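You operate a simulated robot arm through the tools that you are given. There is no shell and no other tool. Be economical: measure what you need, move in short steps, check, and stop when the job is done.

You run a simulated robot arm. Do the job below in one go: nothing can be reset, and whatever is moved stays where it is left.

TASK
Test the green and red springs and stand the stiffer one in the ring for its force.
Fine: the softer one back in its spot, tester arm parked. Set down upright: what you pick out.

Only the result counts: the job must be done as asked and must still hold three seconds after the hand-in. Knocking over, shifting, dropping, spilling or breaking anything else fails it.

THE ROBOT
A 7-joint arm with a two-finger parallel gripper, fixed in place. Base frame: the origin is at the foot of the arm, x ahead of it, y to its left, z up; the work surface is at about z = 0.86. Units: m, degrees, N and s.
With the tool pointing down near the work surface it reaches from about 0.3 to 0.7 m from the base axis. Its first joint turns from -66.0 to 66.0 degrees. Payload 1.57 kg.
The tool frame sits at the grasp point between the pads (the TCP): z along the fingers, y along the line on which they close. The tips reach 0.03 m beyond it. Largest opening 0.11 m; finger width 0.024, thickness 0.012; the body of the gripper, 0.048 by 0.112 m, starts 0.078 m behind the TCP.
Orientation is told as [roll, pitch, yaw] about the base's x, y, z axes, in that order, counted from this pose: with the fingers straight down and closing along the base's y, the tool's x points along the base's -x, its y along +y and its z along -z.

THE INTERFACE
- The arm moves only by the tool move_arm. Its argument "targets" is text: rows parted by semicolons, each of 6 numbers parted by spaces: the shift along the tool's x, y, z in m, then the turn, a rotation vector about the tool's x, y, z in rad. In form: x y z ax ay az; .... A call has 1 to 12 rows; each row is the pose to reach, as a shift and turn from the pose commanded when the call began, along the tool's axes at that moment. "jaw" is the opening, from 0 (shut) to 1 (fully open), set as the call begins (left out, the last holds). Each row takes 0.2 s and may step no farther than 0.05 m and 8.6 degrees from the row before; otherwise, or with a gripper value out of range, the whole call is refused. Where a pose cannot be reached the arm comes as near as it can. A force on the tool above 60 N (or 10 N above the force at the start of the call, whichever is more), or a blocked arm, ends the call early, and 0.2 s more pass. The fingers move at their own pace (about 0.108 m/s each) and stop on an object; they squeeze with about 31 N. The grip force told is the motor's: it shows also when the fingers shut on nothing. Time passes only in rows, and 0.2 s behind the last, so rows that repeat a pose let the fingers close. It gives the time, the measured TCP pose, the force on the tool (base axes), the opening and the grip force at its end, in the units of the frame above (readings bear some noise), with the torque about the TCP (base axes, N m) and any sound that the robot's microphone picked up.
- Cameras (640 x 400 px; columns grow to the right, rows downward): "scene" is fixed at [0.1658, -0.3874, 1.4146]; the picture's right is [0.79, -0.61, 0.00], its down [-0.29, -0.37, -0.88] and it looks along [0.54, 0.70, -0.47] (base axes); focal length 261 px, centre (320, 200). "wrist" rides on the gripper at [0.07, 0.016, -0.141] in the tool frame; the picture's right is [-0.23, 0.97, 0.00], its down [-0.86, -0.20, -0.48] and it looks along [-0.47, -0.11, 0.88] (tool axes); focal length 222 px, centre (320, 200). There is no depth. A picture from a camera that has moved, and an enlarged one, comes with that camera's place and axes in the base frame and with its lens.
- grab_frame(camera): a new picture of that camera. It takes no simulated time.
- inspect(camera, box): a new picture of the part [left, top, right, bottom] of that camera's present view, enlarged. It takes no simulated time.
- sign_off(): hands the job in; it is judged then, once.

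Work in short steps. Places have to be worked out from the pictures, the camera data and where the tool is seen: move nearer, look again, correct. Check each grasp and each placing, and mend what went wrong. You have 120 turns and 84 pictures in all, those below and enlarged ones among them. Open the gripper and draw the arm clear of the work before you hand the job in, unless the task says otherwise; then end with one line.

The tools are called after ">>>" as name(argument=value, ...) on one line, values as JSON. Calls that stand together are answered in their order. move_arm: Moves the arm, as the interface text tells. Its arguments: {"type":"object","properties":{"targets":{"type":"string"},"jaw":{"type":"number"}},"required":["targets"]} The other tools are called the same way: grab_frame (camera) takes a picture; inspect (camera, box) takes an enlarged picture of a part of a camera's view; sign_off () hands the job in.

At the start:

```text
time_s: 0.0
tcp_pos: [0.3412, 0.1155, 1.3209]
ee_rot: [0.0, 0.0, 0.1]
ft_force: [-0.3, -0.9, 0.5]
wrist_torque: [0.01, -0.01, -0.01]
grip_width: 0.1099
gripper_force: 0.1
```

scene: 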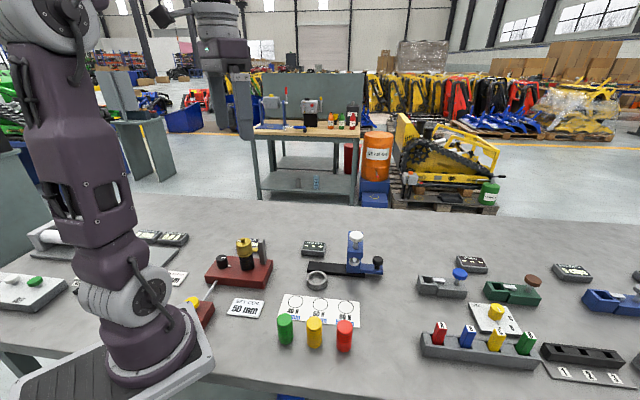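
wrist: 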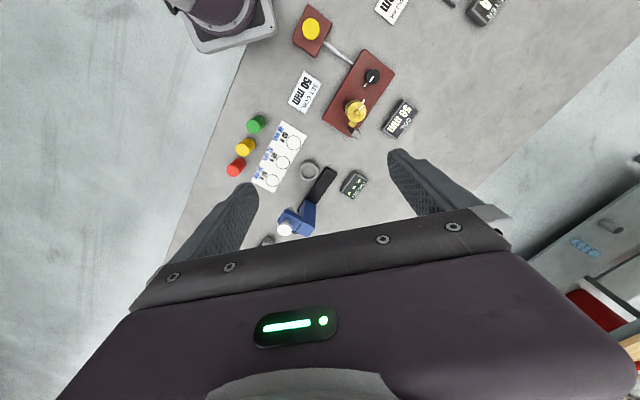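

I'll look closer at the springs, the tester and the labels before moving.

>>> inspect(camera="scene", box=[180, 220, 400, 360])

>>> inspect(camera="wrist", box=[220, 0, 460, 250])

>>> inspect(camera="scene", box=[280, 220, 400, 300])

```text
2.86 times, centred on (290, 290) of scene
camera zoom: at [0.1658, -0.3874, 1.4146], right [0.79, -0.61, 0.0], down [-0.29, -0.37, -0.88], along [0.54, 0.7, -0.47], focal length 746 px, centre (406, -57)
```

zoom: 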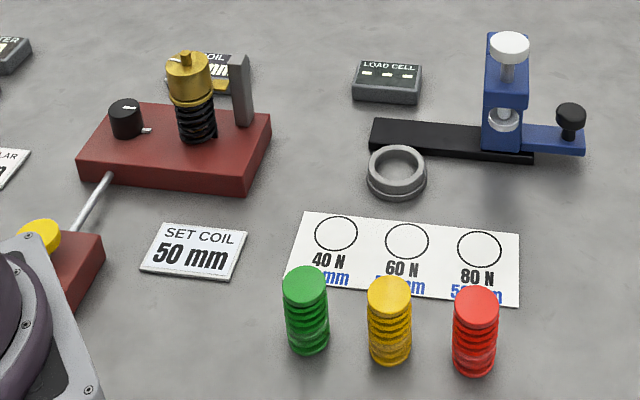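

```text
1.60 times, centred on (340, 125) of wrist
camera zoom: at [0.2726, 0.1321, 1.46], right [0.23, 0.97, 0.0], down [0.86, -0.2, 0.48], along [0.47, -0.11, -0.88], focal length 355 px, centre (288, 320)
```

zoom: 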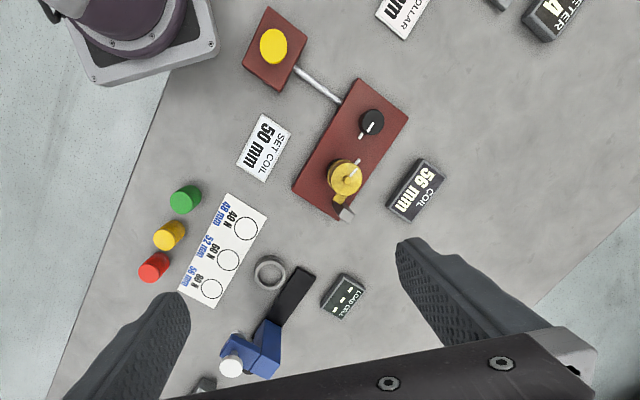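

```text
5.00 times, centred on (340, 260) of scene
camera zoom: at [0.1658, -0.3874, 1.4146], right [0.79, -0.61, 0.0], down [-0.29, -0.37, -0.88], along [0.54, 0.7, -0.47], focal length 1305 px, centre (220, -100)
```

zoom: 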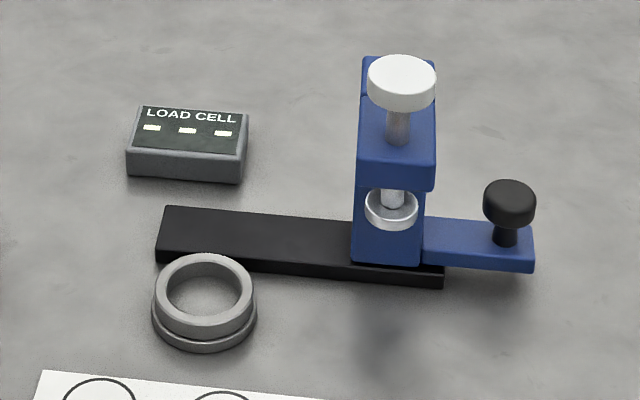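

The tester looks like a blue carriage on a black rail beside a load-cell cup. I'm lowering the wrist camera to get a nearer look.

>>> move_arm(targets="0 -0.02 0.04 0 0 0; 0 -0.04 0.08 0 0 0; 0 -0.06 0.12 0 0 0; 0 -0.075 0.16 0 0 0; 0 -0.075 0.16 0 0 0", jaw=1)

>>> grab_frame(camera="wrist")

```text
time_s: 1.2
tcp_pos: [0.34, 0.0399, 1.1601]
ee_rot: [0.0, 0.0, 0.0]
ft_force: [0.5, 0.0, -0.2]
wrist_torque: [0.01, 0.01, 0.02]
grip_width: 0.11
gripper_force: 0.0
```

```text
78 pictures are left
camera wrist: at [0.2719, 0.0563, 1.2997], right [0.23, 0.97, 0.0], down [0.86, -0.2, 0.48], along [0.47, -0.11, -0.88], focal length 222 px, centre (320, 200)
```

wrist: 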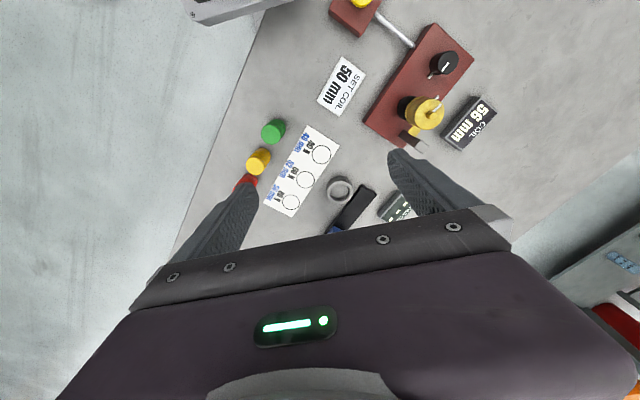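

The gripper blocks the view of the tester, so I'm moving forward to bring the tester into the upper part of the picture.

>>> move_arm(targets="-0.045 0 0 0 0 0; -0.09 0 0 0 0 0; -0.135 0 0 0 0 0; -0.18 0 0 0 0 0; -0.18 0 0 0 0 0")

>>> grab_frame(camera="wrist")

>>> inspect(camera="wrist", box=[180, 0, 420, 150])

```text
time_s: 2.4
tcp_pos: [0.5216, 0.0402, 1.1593]
ee_rot: [0.0, -0.1, 0.1]
ft_force: [0.1, 0.7, 0.6]
wrist_torque: [0.0, -0.01, 0.0]
grip_width: 0.1098
gripper_force: 0.1
```

```text
77 pictures are left
camera wrist: at [0.4533, 0.057, 1.2994], right [0.23, 0.97, 0.0], down [0.86, -0.2, 0.48], along [0.47, -0.11, -0.88], focal length 222 px, centre (320, 200)
```

wrist: 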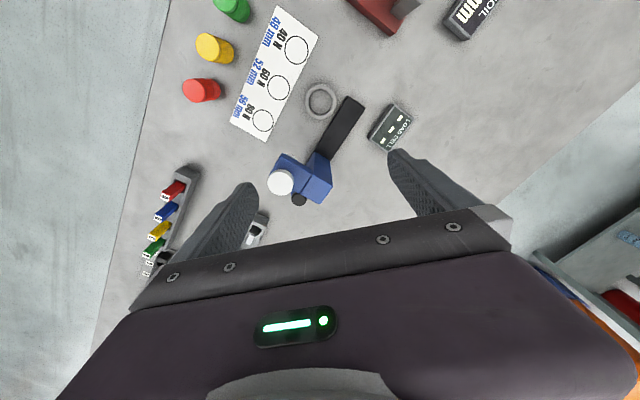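

```text
2.67 times, centred on (300, 75) of wrist
camera zoom: at [0.4533, 0.057, 1.2994], right [0.23, 0.97, 0.0], down [0.86, -0.2, 0.48], along [0.47, -0.11, -0.88], focal length 592 px, centre (373, 533)
```

zoom: 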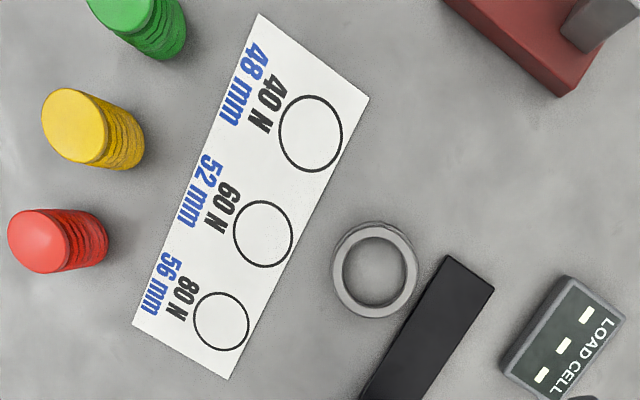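

I'm zooming in on the carriage to see how it moves.

>>> inspect(camera="wrist", box=[240, 70, 420, 220])

>>> inspect(camera="scene", box=[290, 220, 400, 300])

```text
2.67 times, centred on (330, 145) of wrist
camera zoom: at [0.4533, 0.057, 1.2994], right [0.23, 0.97, 0.0], down [0.86, -0.2, 0.48], along [0.47, -0.11, -0.88], focal length 592 px, centre (293, 347)
```

zoom: 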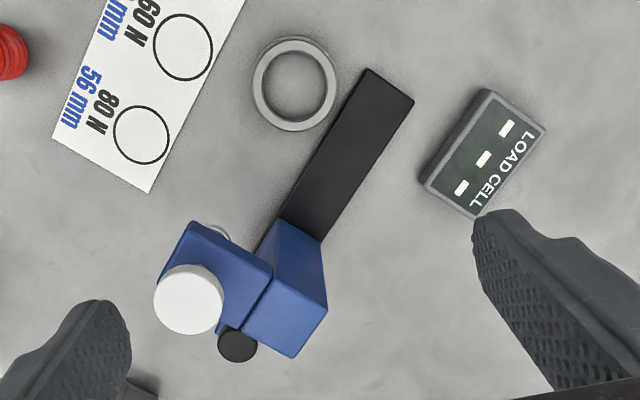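

```text
5.00 times, centred on (345, 260) of scene
camera zoom: at [0.1658, -0.3874, 1.4146], right [0.79, -0.61, 0.0], down [-0.29, -0.37, -0.88], along [0.54, 0.7, -0.47], focal length 1305 px, centre (195, -100)
```

zoom: 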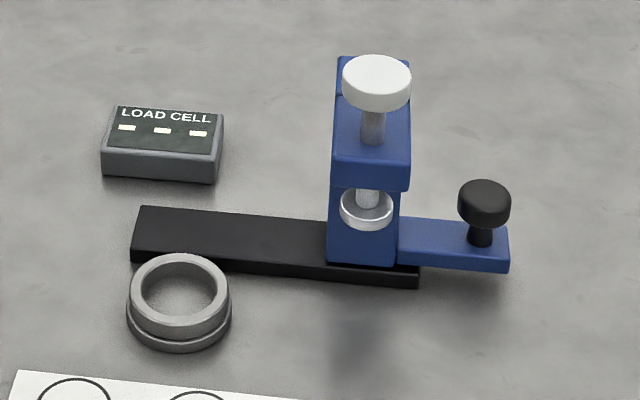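

Estimates so far, in base coordinates:
- **Springs:** green at about (0.334, -0.043), red at about (0.424, -0.135), tops near z 0.925.
- **Tester:** cup at about (0.488, 0.048), black slide knob at about (0.647, -0.030, 0.915), white plunger knob at about (0.560, -0.022, 1.03).

I'm turning the tool to yaw -45 and moving to hover over green.

>>> move_arm(targets="0.031 -0.014 0.018 0 0 0.131; 0.062 -0.028 0.036 0 0 0.262; 0.094 -0.042 0.054 0 0 0.393; 0.125 -0.055 0.072 0 0 0.524; 0.156 -0.069 0.09 0 0 0.654; 0.1876 -0.083 0.109 0 0 0.785; 0.1876 -0.083 0.109 0 0 0.785")

>>> grab_frame(camera="wrist")

>>> inspect(camera="scene", box=[200, 220, 400, 360])

```text
time_s: 4.0
tcp_pos: [0.3336, -0.0405, 1.0508]
ee_rot: [0.0, 0.1, -45.0]
ft_force: [-0.2, -0.4, 0.3]
wrist_torque: [-0.02, 0.03, -0.01]
grip_width: 0.11
gripper_force: 0.2
```

```text
73 pictures are left
camera wrist: at [0.2969, 0.0191, 1.19], right [0.85, 0.53, 0.0], down [0.46, -0.75, 0.48], along [0.25, -0.41, -0.88], focal length 222 px, centre (320, 200)
```

wrist: 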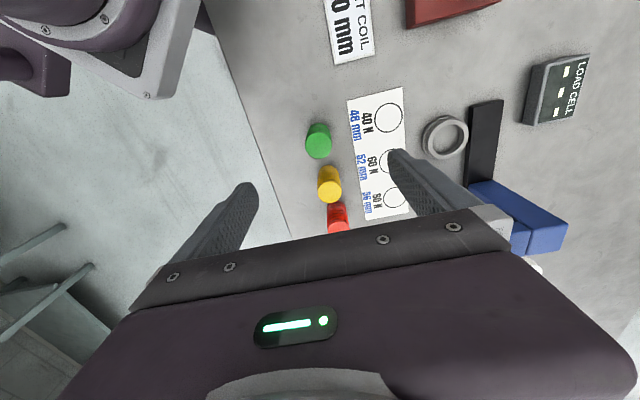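

```text
2.86 times, centred on (300, 290) of scene
camera zoom: at [0.1657, -0.3874, 1.4146], right [0.79, -0.61, 0.0], down [-0.29, -0.37, -0.88], along [0.54, 0.7, -0.47], focal length 746 px, centre (377, -57)
```

zoom: 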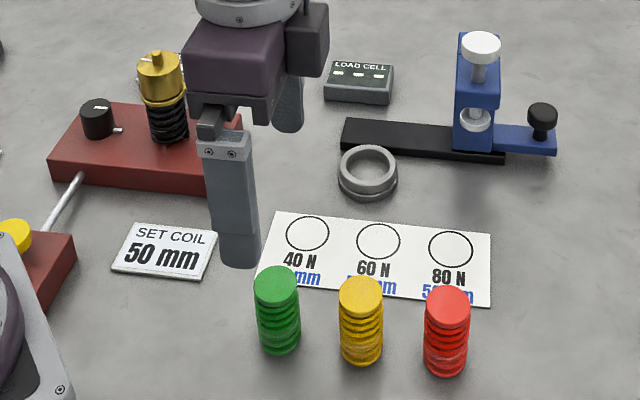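

Wrist and scene estimates of green differ by about 15 mm, so I'm zooming in to identify the top face.

>>> inspect(camera="wrist", box=[280, 100, 380, 240])

```text
2.86 times, centred on (330, 170) of wrist
camera zoom: at [0.2969, 0.0191, 1.19], right [0.85, 0.53, 0.0], down [0.46, -0.75, 0.48], along [0.25, -0.41, -0.88], focal length 635 px, centre (291, 286)
```

zoom: 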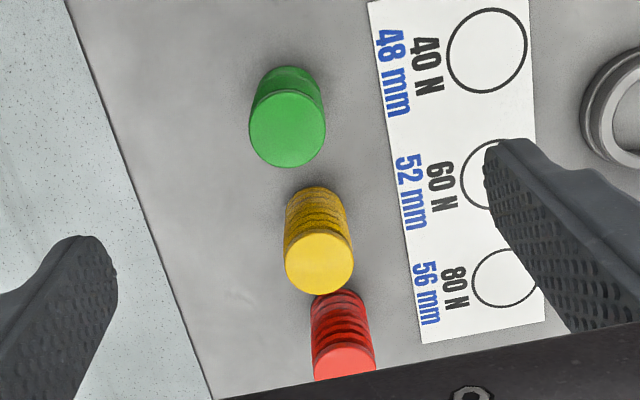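

Both cameras now put green at about (0.333, -0.042). I'm descending around its upper half with the jaw half open and checking the centring.

>>> move_arm(targets="0 -0.0015 0.036 0 0 0; 0 -0.0015 0.072 0 0 0; 0 -0.0015 0.108 0 0 0; 0 -0.0015 0.142 0 0 0; 0 -0.0015 0.142 0 0 0", jaw=0.6)

>>> inspect(camera="wrist", box=[220, 120, 420, 240])

>>> inspect(camera="scene", box=[240, 270, 360, 360])

```text
time_s: 5.2
tcp_pos: [0.3329, -0.0426, 0.9088]
ee_rot: [0.0, 0.0, -45.0]
ft_force: [-0.5, 0.1, 0.5]
wrist_torque: [-0.04, -0.02, 0.04]
grip_width: 0.0659
gripper_force: 0.0
```

```text
3.20 times, centred on (320, 180) of wrist
camera zoom: at [0.2954, 0.0173, 1.0485], right [0.85, 0.53, 0.0], down [0.46, -0.75, 0.48], along [0.25, -0.41, -0.88], focal length 711 px, centre (320, 264)
```

zoom: 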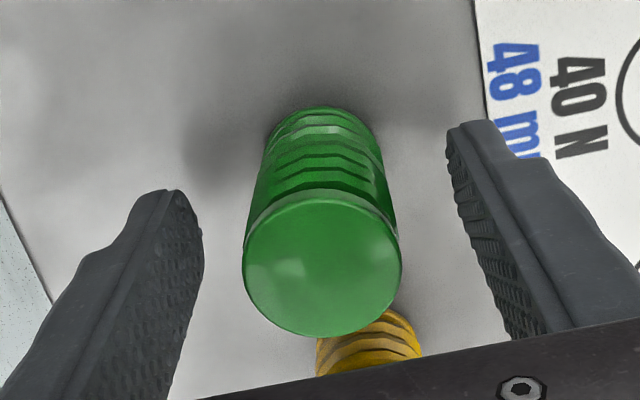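

```text
4.44 times, centred on (300, 315) of scene
camera zoom: at [0.1658, -0.3874, 1.4146], right [0.79, -0.61, 0.0], down [-0.29, -0.37, -0.88], along [0.54, 0.7, -0.47], focal length 1160 px, centre (409, -311)
```

zoom: 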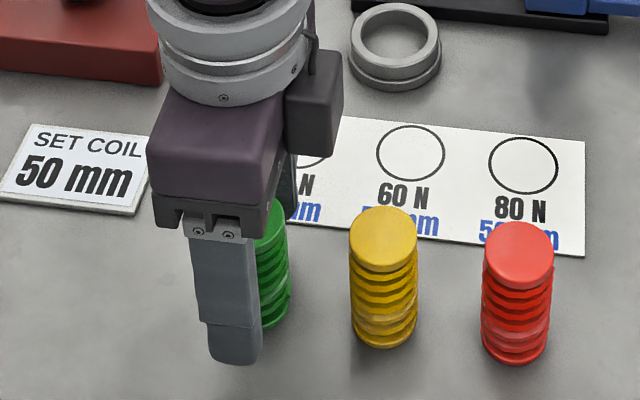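

Green is centred along the closing line and about 3 mm off across it. I'm correcting that and closing.

>>> move_arm(targets="0.003 0 0 0 0 0; 0.003 0 0 0 0 0")

>>> move_arm(targets="0 0 0 0 0 0; 0 0 0 0 0 0; 0 0 0 0 0 0", jaw=0)

>>> inspect(camera="wrist", box=[220, 120, 420, 240])

```text
time_s: 5.8
tcp_pos: [0.3306, -0.0415, 0.9091]
ee_rot: [0.0, 0.0, -45.0]
ft_force: [0.1, -0.9, -0.6]
wrist_torque: [-0.01, -0.03, -0.03]
grip_width: 0.066
gripper_force: 0.0
```

```text
time_s: 6.6
tcp_pos: [0.33, -0.0411, 0.9078]
ee_rot: [0.0, 0.0, -45.1]
ft_force: [0.1, -0.2, -0.4]
wrist_torque: [-0.06, 0.0, -0.02]
grip_width: 0.0316
gripper_force: 31.1
```

```text
3.20 times, centred on (320, 180) of wrist
camera zoom: at [0.2936, 0.0196, 1.0489], right [0.85, 0.53, 0.0], down [0.46, -0.75, 0.48], along [0.25, -0.41, -0.88], focal length 711 px, centre (320, 264)
```

zoom: 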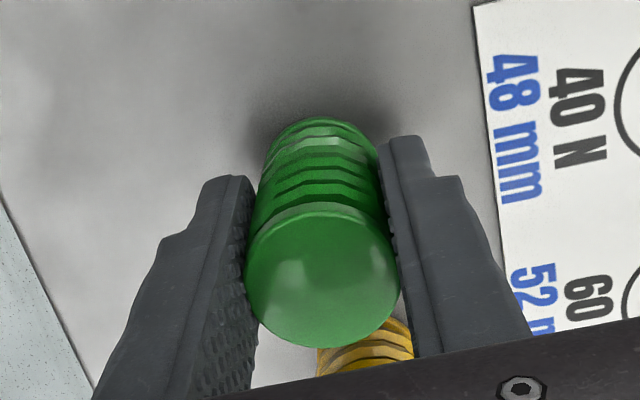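

Green is gripped at 31.6 mm (home TCP 0.330, -0.0413, 0.908). I'm lifting it and carrying it over the cup.

>>> move_arm(targets="0 0 -0.04 0 0 0; 0 0 -0.08 0 0 0; -0.01 0.035 -0.11 0 0 0; -0.02 0.07 -0.12 0 0 0; -0.03 0.105 -0.12 0 0 0; -0.04 0.14 -0.12 0 0 0; -0.0488 0.1747 -0.12 0 0 0; -0.0488 0.1747 -0.12 0 0 0")

>>> grab_frame(camera="wrist")

>>> inspect(camera="scene", box=[260, 200, 400, 300])

```text
time_s: 8.4
tcp_pos: [0.4888, 0.0484, 1.0287]
ee_rot: [0.1, 0.0, -45.0]
ft_force: [-0.7, 0.1, 0.0]
wrist_torque: [0.02, -0.01, -0.01]
grip_width: 0.0
gripper_force: 21.2
```

```text
67 pictures are left
camera wrist: at [0.4519, 0.1091, 1.1686], right [0.85, 0.53, 0.0], down [0.46, -0.75, 0.48], along [0.25, -0.41, -0.88], focal length 222 px, centre (320, 200)
```

wrist: 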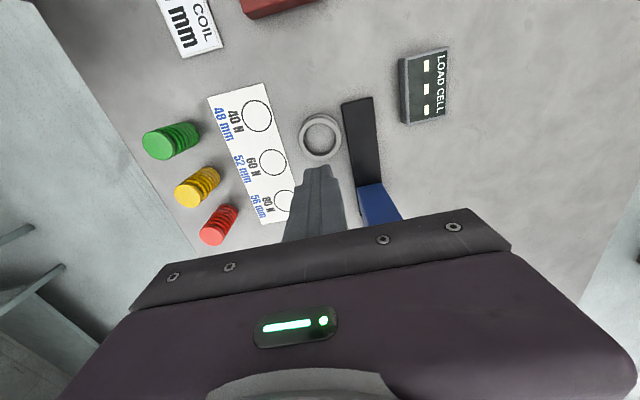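

```text
4.00 times, centred on (330, 250) of scene
camera zoom: at [0.1658, -0.3874, 1.4146], right [0.79, -0.61, 0.0], down [-0.29, -0.37, -0.88], along [0.54, 0.7, -0.47], focal length 1044 px, centre (280, 0)
```

zoom: 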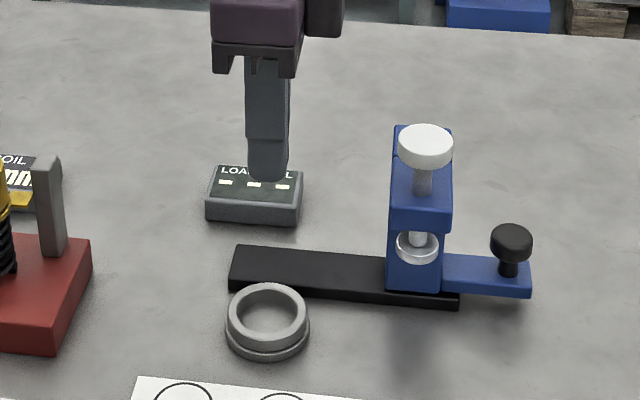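

The grip is empty: green slipped out at the lift and still stands near its spot. I'm inspecting it closely.

>>> inspect(camera="scene", box=[265, 300, 365, 362])

>>> inspect(camera="wrist", box=[130, 70, 370, 250])

```text
6.40 times, centred on (315, 331) of scene
camera zoom: at [0.1658, -0.3874, 1.4146], right [0.79, -0.61, 0.0], down [-0.29, -0.37, -0.88], along [0.54, 0.7, -0.47], focal length 1671 px, centre (352, -638)
```

zoom: 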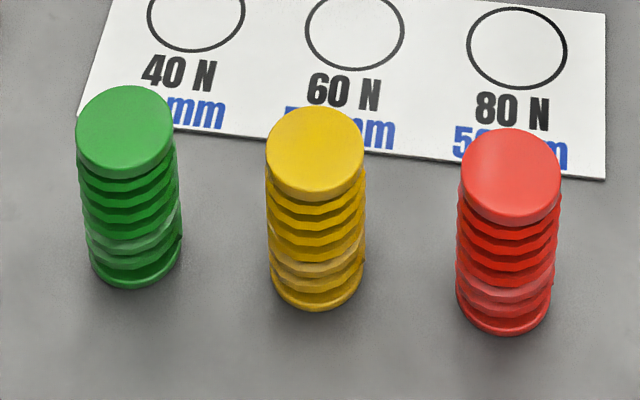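

```text
2.22 times, centred on (250, 160) of wrist
camera zoom: at [0.4519, 0.1091, 1.1686], right [0.85, 0.53, 0.0], down [0.46, -0.75, 0.48], along [0.25, -0.41, -0.88], focal length 494 px, centre (476, 289)
```

zoom: 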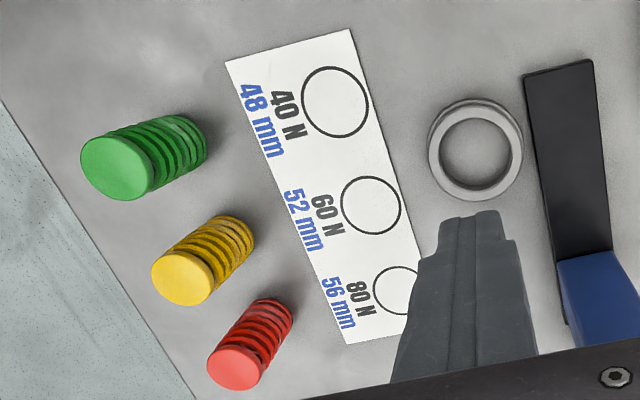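

Green hasn't shifted. I'll go back and grip it lower, nearer mid-height, then lift slowly.

>>> move_arm(targets="0.0098 -0.035 0 0 0 0; 0.0196 -0.07 0 0 0 0; 0.0294 -0.105 0 0 0 0; 0.0392 -0.14 0 0 0 0; 0.049 -0.1756 0 0 0 0; 0.049 -0.1756 0 0 0 0; 0.049 -0.1756 0.035 0 0 0; 0.049 -0.1756 0.07 0 0 0; 0.049 -0.1756 0.07 0 0 0", jaw=0.6)

>>> inspect(camera="wrist", box=[220, 120, 420, 240])

```text
time_s: 10.4
tcp_pos: [0.33, -0.0396, 0.9591]
ee_rot: [0.0, 0.0, -45.0]
ft_force: [-1.0, 0.0, 0.1]
wrist_torque: [-0.01, 0.02, 0.01]
grip_width: 0.066
gripper_force: 0.1
```

```text
3.20 times, centred on (320, 180) of wrist
camera zoom: at [0.2927, 0.0203, 1.0995], right [0.85, 0.53, 0.0], down [0.46, -0.75, 0.48], along [0.25, -0.41, -0.88], focal length 711 px, centre (320, 264)
```

zoom: 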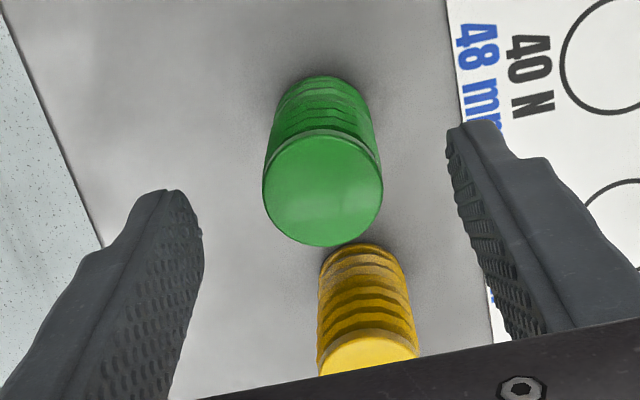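

Green is centred to within about 2 mm. I'm descending to TCP z of about 0.899, closing, and lifting only 10 mm.

>>> move_arm(targets="-0.002 -0.0005 0.03 0 0 0; -0.002 -0.0005 0.06 0 0 0; -0.002 -0.0005 0.06 0 0 0")

>>> move_arm(targets="0 0 0 0 0 0; 0 0 0 0 0 0; 0 0 0 0 0 0; 0 0 0 0 0 0; 0 0 -0.003 0 0 0; 0 0 -0.006 0 0 0; 0 0 -0.01 0 0 0; 0 0 -0.01 0 0 0", jaw=0)

>>> inspect(camera="wrist", box=[220, 120, 420, 240])

```text
time_s: 11.2
tcp_pos: [0.3303, -0.0418, 0.8992]
ee_rot: [0.0, 0.0, -45.0]
ft_force: [-0.2, 0.1, -0.5]
wrist_torque: [0.0, -0.01, 0.0]
grip_width: 0.066
gripper_force: 0.1
```

```text
time_s: 13.0
tcp_pos: [0.3315, -0.0419, 0.9092]
ee_rot: [-0.1, 0.0, -44.9]
ft_force: [-0.6, 0.2, 0.2]
wrist_torque: [0.02, -0.02, 0.01]
grip_width: 0.0315
gripper_force: 30.6
```

```text
3.20 times, centred on (320, 180) of wrist
camera zoom: at [0.294, 0.0177, 1.0492], right [0.85, 0.53, 0.0], down [0.46, -0.75, 0.48], along [0.25, -0.41, -0.88], focal length 711 px, centre (320, 264)
```

zoom: 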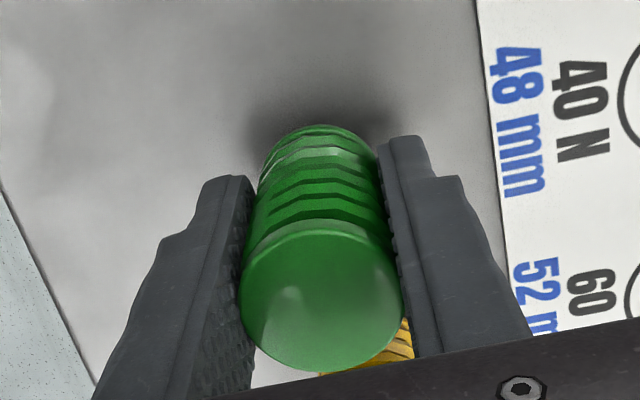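

It has lifted with the fingers. I'm raising it gently.

>>> move_arm(targets="0 0 -0.012 0 0 0; 0 0 -0.024 0 0 0; 0 0 -0.036 0 0 0; 0 0 -0.05 0 0 0; 0 0 -0.065 0 0 0; 0 0 -0.08 0 0 0; 0 0 -0.08 0 0 0")

>>> inspect(camera="scene", box=[220, 220, 380, 360])

```text
time_s: 14.6
tcp_pos: [0.3309, -0.0431, 0.9889]
ee_rot: [0.0, 0.0, -45.1]
ft_force: [0.4, 0.0, -0.6]
wrist_torque: [0.02, 0.01, 0.03]
grip_width: 0.0313
gripper_force: 31.3
```

```text
2.86 times, centred on (300, 290) of scene
camera zoom: at [0.1658, -0.3874, 1.4146], right [0.79, -0.61, 0.0], down [-0.29, -0.37, -0.88], along [0.54, 0.7, -0.47], focal length 746 px, centre (377, -57)
```

zoom: 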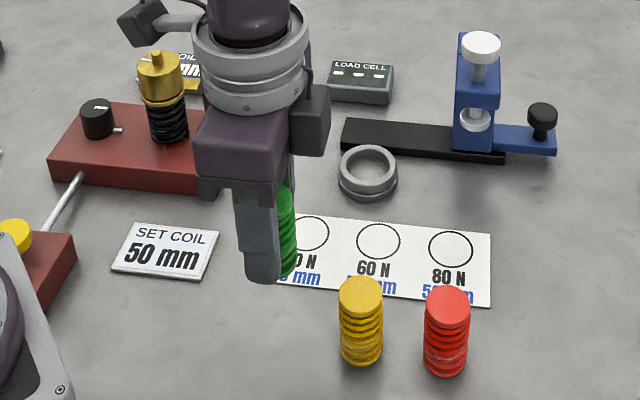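

Held firmly. I'm carrying it slowly to above the cup at about (0.4875, 0.050).

>>> move_arm(targets="-0.006 0.022 0 0 0 0; -0.0115 0.044 0 0 0 0; -0.017 0.066 0 0 0 0; -0.023 0.088 0 0 0 0; -0.029 0.11 0 0 0 0; -0.0345 0.132 0 0 0 0; -0.04 0.154 0 0 0 0; -0.046 0.176 0 0 0 0; -0.046 0.176 0 0 0 0; -0.046 0.176 0 0 0 0")

>>> inspect(camera="scene", box=[270, 210, 390, 300])

>>> inspect(camera="wrist", box=[220, 90, 420, 240])

```text
time_s: 16.8
tcp_pos: [0.4891, 0.0486, 0.989]
ee_rot: [0.0, 0.0, -44.9]
ft_force: [0.0, 0.6, -1.2]
wrist_torque: [-0.02, 0.0, -0.04]
grip_width: 0.0314
gripper_force: 30.6
```

```text
4.44 times, centred on (330, 255) of scene
camera zoom: at [0.1658, -0.3874, 1.4146], right [0.79, -0.61, 0.0], down [-0.29, -0.37, -0.88], along [0.54, 0.7, -0.47], focal length 1160 px, centre (276, -44)
```

zoom: 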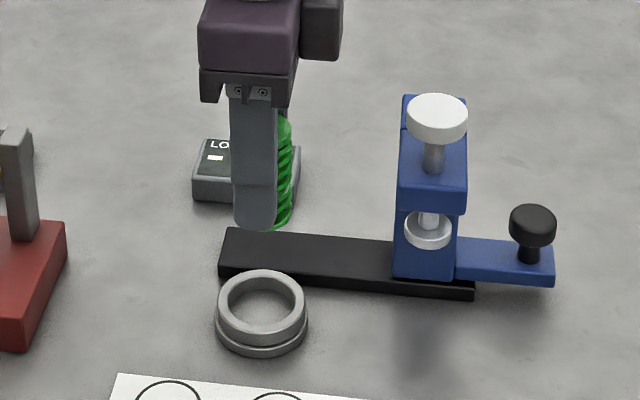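

```text
2.67 times, centred on (320, 165) of wrist
camera zoom: at [0.4508, 0.11, 1.1291], right [0.85, 0.53, 0.0], down [0.46, -0.75, 0.48], along [0.25, -0.41, -0.88], focal length 592 px, centre (320, 293)
```

zoom: 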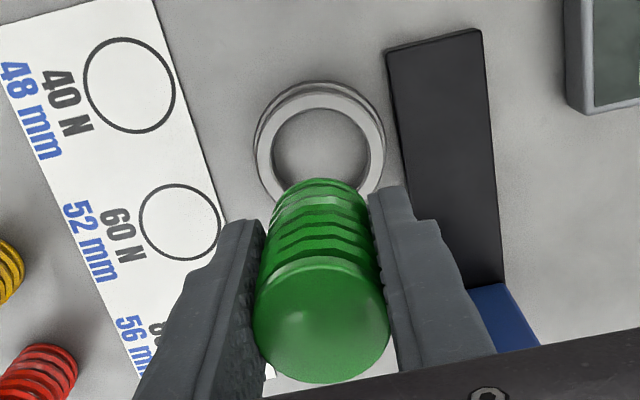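

The spring needs about 2 mm of correction along tool x to sit over the cup. I'm correcting and lowering in small steps, watching the force.

>>> move_arm(targets="0.002 0 0.015 0 0 0; 0.002 0 0.03 0 0 0; 0.002 0 0.045 0 0 0; 0.002 0 0.06 0 0 0; 0.002 0 0.068 0 0 0; 0.002 0 0.068 0 0 0")

>>> inspect(camera="scene", box=[270, 210, 390, 300])

>>> inspect(camera="wrist", box=[220, 90, 420, 240])

```text
time_s: 18.2
tcp_pos: [0.4868, 0.0511, 0.9213]
ee_rot: [-0.1, 0.0, -45.0]
ft_force: [0.0, 0.8, -0.8]
wrist_torque: [0.01, 0.03, 0.0]
grip_width: 0.0315
gripper_force: 31.2
```

```text
4.44 times, centred on (330, 255) of scene
camera zoom: at [0.1658, -0.3874, 1.4146], right [0.79, -0.61, 0.0], down [-0.29, -0.37, -0.88], along [0.54, 0.7, -0.47], focal length 1160 px, centre (276, -44)
```

zoom: 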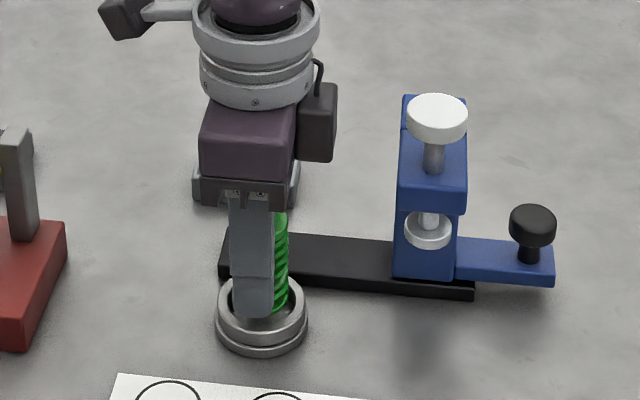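

```text
2.67 times, centred on (320, 165) of wrist
camera zoom: at [0.4496, 0.1112, 1.0607], right [0.85, 0.53, 0.0], down [0.46, -0.75, 0.48], along [0.25, -0.41, -0.88], focal length 592 px, centre (320, 293)
```

zoom: 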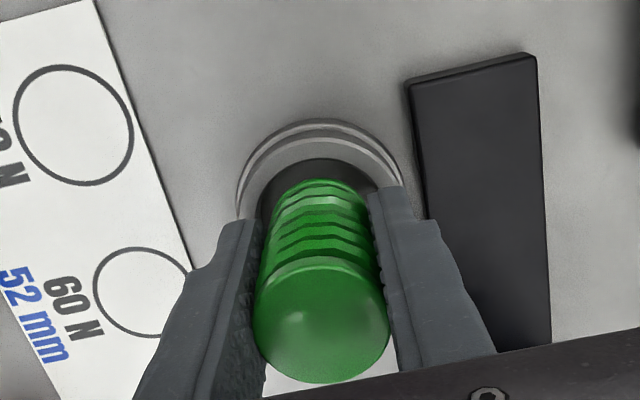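

The spring is well aligned over the cup. I'm lowering the last bit until I feel contact.

>>> move_arm(targets="0 0 0.003 0 0 0; 0 0 0.006 0 0 0; 0 0 0.008 0 0 0; 0 0 0.01 0 0 0; 0 0 0.01 0 0 0")

>>> inspect(camera="wrist", box=[220, 90, 420, 240])

```text
time_s: 19.4
tcp_pos: [0.4859, 0.0508, 0.912]
ee_rot: [0.0, 0.0, -45.1]
ft_force: [-0.6, -0.4, -1.1]
wrist_torque: [0.05, 0.01, 0.01]
grip_width: 0.0316
gripper_force: 30.7
```

```text
2.67 times, centred on (320, 165) of wrist
camera zoom: at [0.4494, 0.1112, 1.0509], right [0.85, 0.53, 0.0], down [0.46, -0.75, 0.48], along [0.25, -0.41, -0.88], focal length 592 px, centre (320, 293)
```

zoom: 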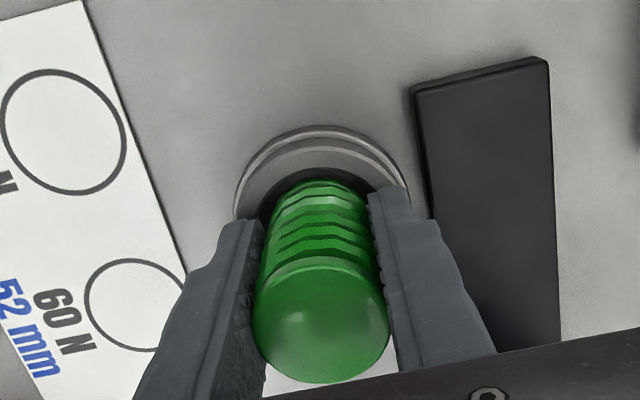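

No contact yet. I'm continuing down in 2 mm steps.

>>> move_arm(targets="0 0 0.002 0 0 0; 0 0 0.004 0 0 0; 0 0 0.004 0 0 0")

>>> move_arm(targets="0 0 0.002 0 0 0; 0 0 0.004 0 0 0; 0 0 0.004 0 0 0")

>>> inspect(camera="scene", box=[285, 240, 355, 295])

```text
time_s: 20.1
tcp_pos: [0.4867, 0.0498, 0.91]
ee_rot: [0.1, 0.0, -45.0]
ft_force: [-5.7, 0.1, 15.4]
wrist_torque: [-0.15, 0.48, -0.05]
grip_width: 0.0315
gripper_force: 30.9
stopped in row 3: the force on the tool passed its limit at 67 N (the readings are from after the stop); the commanded pose is now the measured one
```

```text
time_s: 20.5
tcp_pos: [0.4856, 0.0497, 0.9101]
ee_rot: [0.1, -0.1, -45.2]
ft_force: [-7.0, -0.6, 17.2]
wrist_torque: [-0.22, 0.6, -0.08]
grip_width: 0.0317
gripper_force: 31.1
stopped in row 2: the force on the tool passed its limit at 71 N (the readings are from after the stop); the commanded pose is now the measured one
```

```text
7.27 times, centred on (320, 268) of scene
camera zoom: at [0.1653, -0.3875, 1.4146], right [0.79, -0.61, 0.0], down [-0.29, -0.37, -0.88], along [0.54, 0.7, -0.47], focal length 1899 px, centre (320, -291)
```

zoom: 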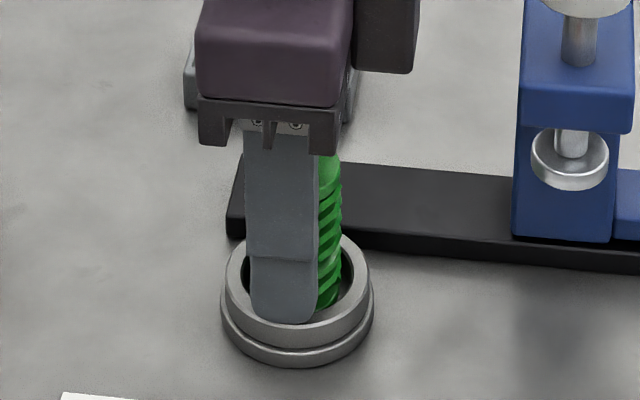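

Contact at TCP z 0.910, which is either the tips on the rim or the spring on the cup floor. I'm backing off 1 mm and opening.

>>> move_arm(targets="0 0 -0.001 0 0 0; 0 0 -0.001 0 0 0")

>>> move_arm(targets="0 0 0 0 0 0; 0 0 0 0 0 0", jaw=0.5)

>>> inspect(camera="wrist", box=[220, 90, 420, 240])

>>> inspect(camera="scene", box=[285, 240, 355, 295])

```text
time_s: 21.1
tcp_pos: [0.4885, 0.0502, 0.91]
ee_rot: [0.2, -0.1, -44.9]
ft_force: [-0.5, 0.3, -1.0]
wrist_torque: [0.07, -0.01, 0.03]
grip_width: 0.0312
gripper_force: 31.3
```

```text
time_s: 21.7
tcp_pos: [0.4877, 0.0496, 0.9105]
ee_rot: [0.2, -0.1, -45.0]
ft_force: [0.0, 0.1, 0.8]
wrist_torque: [-0.01, -0.01, 0.02]
grip_width: 0.055
gripper_force: 0.0
```

```text
2.67 times, centred on (320, 165) of wrist
camera zoom: at [0.4499, 0.1109, 1.0504], right [0.85, 0.53, 0.0], down [0.46, -0.75, 0.48], along [0.26, -0.4, -0.88], focal length 592 px, centre (320, 293)
```

zoom: 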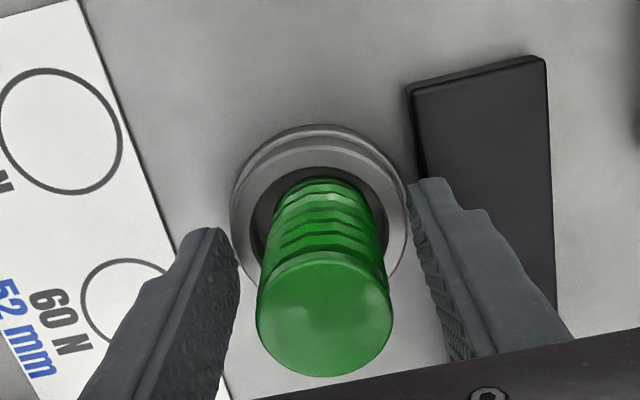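

```text
7.27 times, centred on (320, 268) of scene
camera zoom: at [0.1658, -0.3874, 1.4146], right [0.79, -0.61, 0.0], down [-0.29, -0.37, -0.88], along [0.54, 0.7, -0.47], focal length 1899 px, centre (320, -291)
```

zoom: 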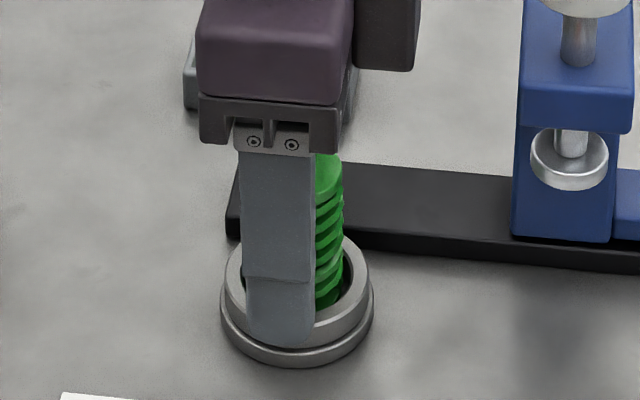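

Green stands upright in the cup. I'm lifting clear and moving above the black slide knob.

>>> move_arm(targets="0 0 -0.03 0 0 0; 0 0 -0.075 0 0 0; 0 0 -0.12 0 0 0; 0 0 -0.165 0 0 0; 0 0 -0.19 0 0 0; -0.034 0.011 -0.19 0 0 0; -0.068 0.022 -0.19 0 0 0; -0.102 0.034 -0.19 0 0 0; -0.136 0.045 -0.19 0 0 0; -0.169 0.056 -0.19 0 0 0; -0.169 0.056 -0.19 0 0 0", jaw=0.5)

>>> grab_frame(camera="wrist")

>>> grab_frame(camera="scene")

```text
time_s: 24.1
tcp_pos: [0.6464, -0.0312, 1.0996]
ee_rot: [0.1, 0.0, -45.0]
ft_force: [-0.4, 0.8, -0.3]
wrist_torque: [-0.02, -0.03, 0.01]
grip_width: 0.0552
gripper_force: 0.1
```

```text
52 pictures are left
camera wrist: at [0.6091, 0.0295, 1.2402], right [0.85, 0.53, 0.0], down [0.46, -0.75, 0.48], along [0.25, -0.4, -0.88], focal length 222 px, centre (320, 200)
```

wrist: 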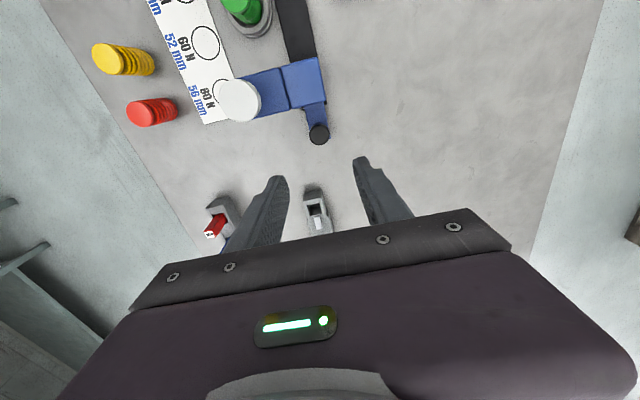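

```text
51 pictures are left
```

scene: 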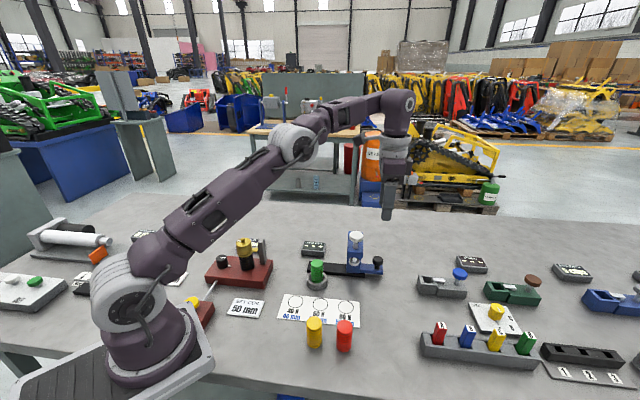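

Black knob is at about (0.644, -0.029), lug top near z 0.887. I'm descending most of the way and checking alignment.

>>> move_arm(targets="0.003 0 0.04 0 0 0; 0.003 0 0.08 0 0 0; 0.003 0 0.11 0 0 0; 0.003 0 0.14 0 0 0; 0.003 0 0.14 0 0 0")

>>> inspect(camera="wrist", box=[200, 60, 440, 240])

>>> inspect(camera="scene", box=[290, 200, 430, 300])

```text
time_s: 25.3
tcp_pos: [0.6456, -0.029, 0.9617]
ee_rot: [0.3, 0.0, -44.9]
ft_force: [0.1, -0.2, 0.0]
wrist_torque: [-0.01, 0.03, -0.01]
grip_width: 0.055
gripper_force: 0.1
```

```text
2.22 times, centred on (320, 150) of wrist
camera zoom: at [0.6068, 0.0328, 1.1008], right [0.85, 0.53, 0.0], down [0.46, -0.75, 0.48], along [0.26, -0.4, -0.88], focal length 494 px, centre (320, 311)
```

zoom: 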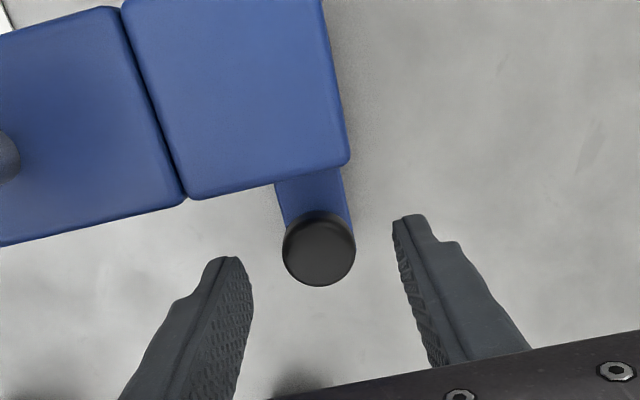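

```text
4.00 times, centred on (360, 250) of scene
camera zoom: at [0.1658, -0.3874, 1.4146], right [0.79, -0.61, 0.0], down [-0.29, -0.37, -0.88], along [0.54, 0.7, -0.47], focal length 1044 px, centre (160, 0)
```

zoom: 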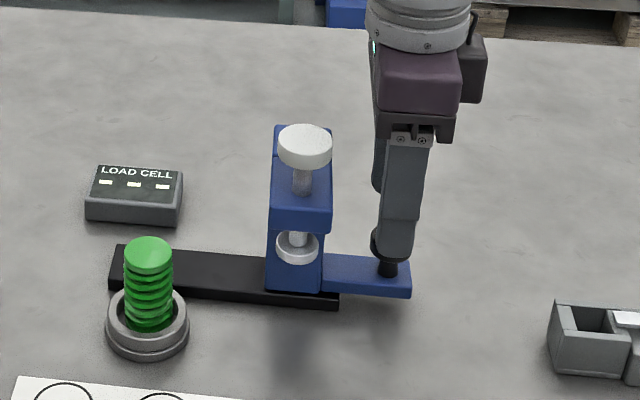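

The knob is centred between the fingers. I'm descending the last 40 mm and closing on it.

>>> move_arm(targets="0.001 0 0.02 0 0 0; 0.001 0 0.04 0 0 0; 0.001 0 0.04 0 0 0")

>>> move_arm(targets="0 0 0 0 0 0; 0 0 0 0 0 0; 0 0 0 0 0 0", jaw=0)

```text
time_s: 26.1
tcp_pos: [0.6426, -0.0287, 0.9189]
ee_rot: [0.2, 0.1, -45.0]
ft_force: [1.0, 0.2, 0.1]
wrist_torque: [0.02, -0.03, -0.01]
grip_width: 0.0549
gripper_force: 0.0
```

```text
time_s: 26.9
tcp_pos: [0.6424, -0.0272, 0.9199]
ee_rot: [0.2, 0.0, -45.1]
ft_force: [-4.2, -2.5, -1.3]
wrist_torque: [-0.08, 0.05, -0.04]
grip_width: 0.0298
gripper_force: 38.7
```

The knob is gripped; parked knob pose is (0.6424, -0.0272). I'm sliding the carriage along the rail toward the cup and stopping short of the end.

>>> move_arm(targets="0.008 0 0 0 0 0; 0.018 0 0 0 0 0; 0.03 0 0 0 0 0; 0.042 0 0 0 0 0; 0.054 0 0 0 0 0; 0.066 0 0 0 0 0; 0.078 0 0 0 0 0; 0.085 0 0 0 0 0; 0.085 0 0 0 0 0")

>>> inspect(camera="scene", box=[270, 200, 410, 300])

```text
time_s: 28.9
tcp_pos: [0.5832, 0.0329, 0.9202]
ee_rot: [0.0, 0.0, -45.0]
ft_force: [-18.0, -18.2, -5.8]
wrist_torque: [-0.23, 0.16, -0.05]
grip_width: 0.0296
gripper_force: 38.9
```

```text
4.00 times, centred on (340, 250) of scene
camera zoom: at [0.1654, -0.3879, 1.4145], right [0.79, -0.61, 0.0], down [-0.29, -0.37, -0.88], along [0.54, 0.7, -0.47], focal length 1044 px, centre (240, 0)
```

zoom: 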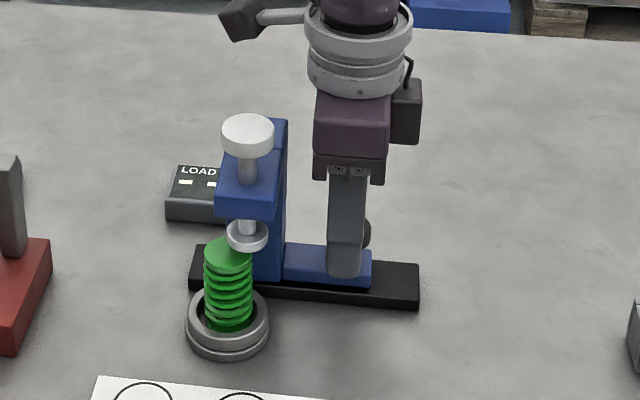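

There's a 25 N side load because the rail runs slightly off my slide line. I'm easing off sideways and sliding on in small steps toward the stop.

>>> move_arm(targets="0.002 -0.001 0 0 0 0; 0.004 -0.002 0 0 0 0; 0.007 -0.002 0 0 0 0; 0.01 -0.002 0 0 0 0; 0.01 -0.002 0 0 0 0")

>>> inspect(camera="scene", box=[270, 210, 370, 295])

```text
time_s: 30.1
tcp_pos: [0.5764, 0.04, 0.9201]
ee_rot: [0.2, 0.0, -45.0]
ft_force: [-5.5, -0.9, -19.0]
wrist_torque: [0.19, 0.16, 0.04]
grip_width: 0.0292
gripper_force: 39.2
```

```text
4.71 times, centred on (320, 252) of scene
camera zoom: at [0.166, -0.3875, 1.4145], right [0.79, -0.61, 0.0], down [-0.29, -0.37, -0.88], along [0.54, 0.7, -0.47], focal length 1229 px, centre (320, -47)
```

zoom: 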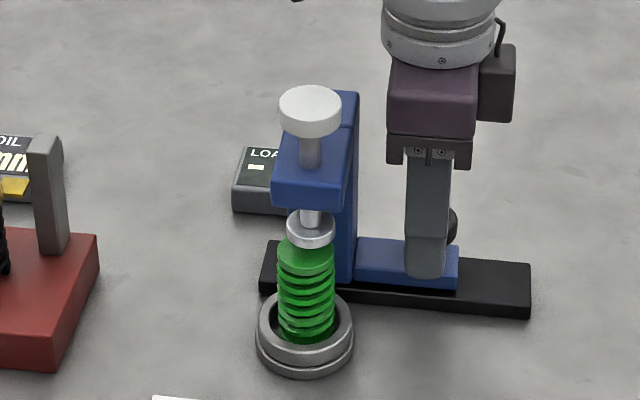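

About 3 mm remain before the plunger is over the spring. I'm continuing to the stop.

>>> move_arm(targets="0.002 0 0 0 0 0; 0.004 0 -0.0005 0 0 0; 0.006 0 -0.001 0 0 0; 0.006 0 -0.001 0 0 0")

>>> inspect(camera="scene", box=[270, 210, 370, 295])

```text
time_s: 31.1
tcp_pos: [0.5725, 0.0433, 0.9206]
ee_rot: [0.1, -0.2, -45.0]
ft_force: [8.8, -7.5, -29.2]
wrist_torque: [-0.07, -0.12, 0.0]
grip_width: 0.0296
gripper_force: 38.8
```

```text
4.71 times, centred on (320, 252) of scene
camera zoom: at [0.1665, -0.3876, 1.4144], right [0.79, -0.61, 0.0], down [-0.29, -0.37, -0.88], along [0.54, 0.7, -0.47], focal length 1229 px, centre (320, -47)
```

zoom: 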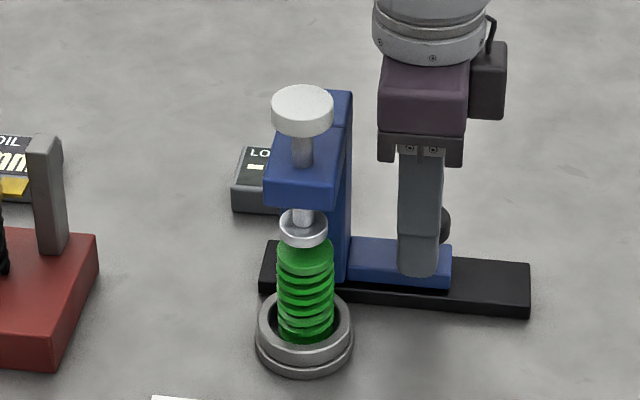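

The along-rail resistance of about 11 N after roughly 0.099 m of travel shows the carriage at its stop. I'm releasing the knob and lifting.

>>> move_arm(targets="0 0 0 0 0 0; 0 0 0 0 0 0; 0 0 -0.03 0 0 0; 0 0 -0.075 0 0 0; 0 0 -0.12 0 0 0; 0 0 -0.165 0 0 0; 0 0 -0.2 0 0 0; 0 0 -0.2 0 0 0", jaw=0.5)

>>> grab_frame(camera="wrist")

>>> inspect(camera="scene", box=[270, 210, 370, 295])

```text
time_s: 32.9
tcp_pos: [0.571, 0.044, 1.1228]
ee_rot: [0.2, 0.0, -45.0]
ft_force: [0.5, 0.3, 1.2]
wrist_torque: [0.0, 0.0, 0.01]
grip_width: 0.0551
gripper_force: 0.1
```

```text
45 pictures are left
camera wrist: at [0.5335, 0.1039, 1.2625], right [0.85, 0.53, 0.0], down [0.46, -0.75, 0.48], along [0.25, -0.4, -0.88], focal length 222 px, centre (320, 200)
```

wrist: 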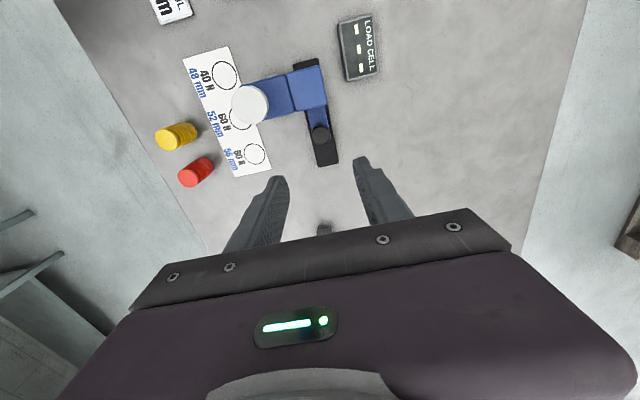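

```text
4.71 times, centred on (320, 252) of scene
camera zoom: at [0.1657, -0.3874, 1.4146], right [0.79, -0.61, 0.0], down [-0.29, -0.37, -0.88], along [0.54, 0.7, -0.47], focal length 1229 px, centre (320, -47)
```

zoom: 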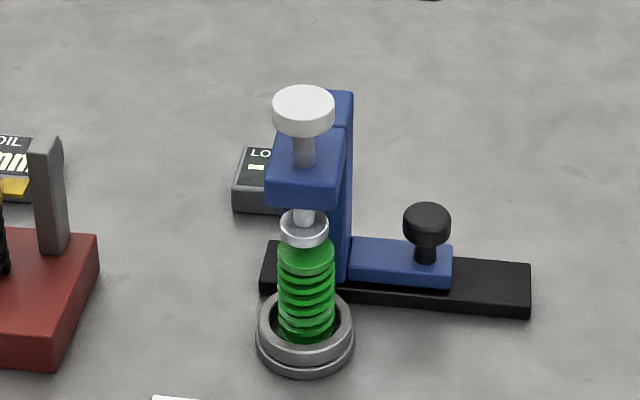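

White knob is at about (0.490, 0.050). I'm closing the jaw and hovering above it at the present height.

>>> move_arm(targets="0.0205 -0.0177 0 0 0 0; 0.041 -0.0353 0 0 0 0; 0.0615 -0.053 0 0 0 0; 0.0615 -0.053 0.02 0 0 0; 0.0615 -0.053 0.035 0 0 0; 0.0615 -0.053 0.035 0 0 0", jaw=0)

>>> grab_frame(camera="wrist")

>>> inspect(camera="scene", box=[270, 180, 390, 295])

```text
time_s: 34.3
tcp_pos: [0.4891, 0.0492, 1.0863]
ee_rot: [0.3, 0.0, -45.0]
ft_force: [-0.6, 0.4, -1.3]
wrist_torque: [-0.02, 0.01, -0.03]
grip_width: 0.0001
gripper_force: 21.6
```

```text
43 pictures are left
camera wrist: at [0.4517, 0.1091, 1.226], right [0.85, 0.53, 0.0], down [0.46, -0.75, 0.48], along [0.26, -0.4, -0.88], focal length 222 px, centre (320, 200)
```

wrist: 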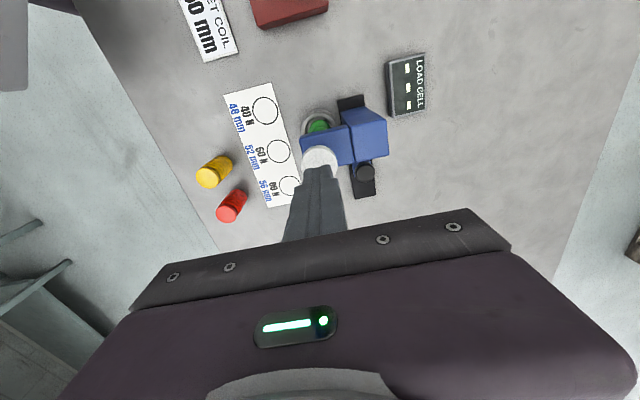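

```text
3.48 times, centred on (330, 238) of scene
camera zoom: at [0.1658, -0.3874, 1.4146], right [0.79, -0.61, 0.0], down [-0.29, -0.37, -0.88], along [0.54, 0.7, -0.47], focal length 908 px, centre (285, 70)
```

zoom: 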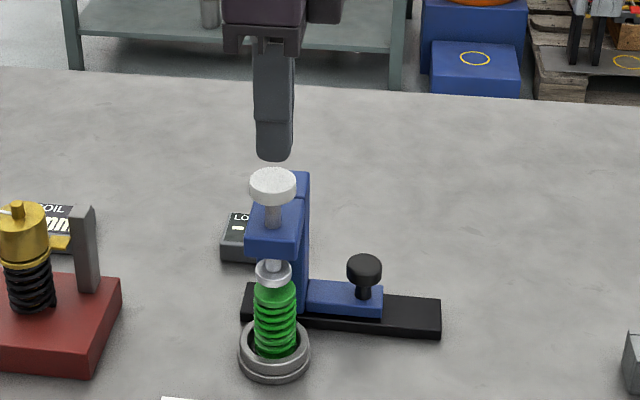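

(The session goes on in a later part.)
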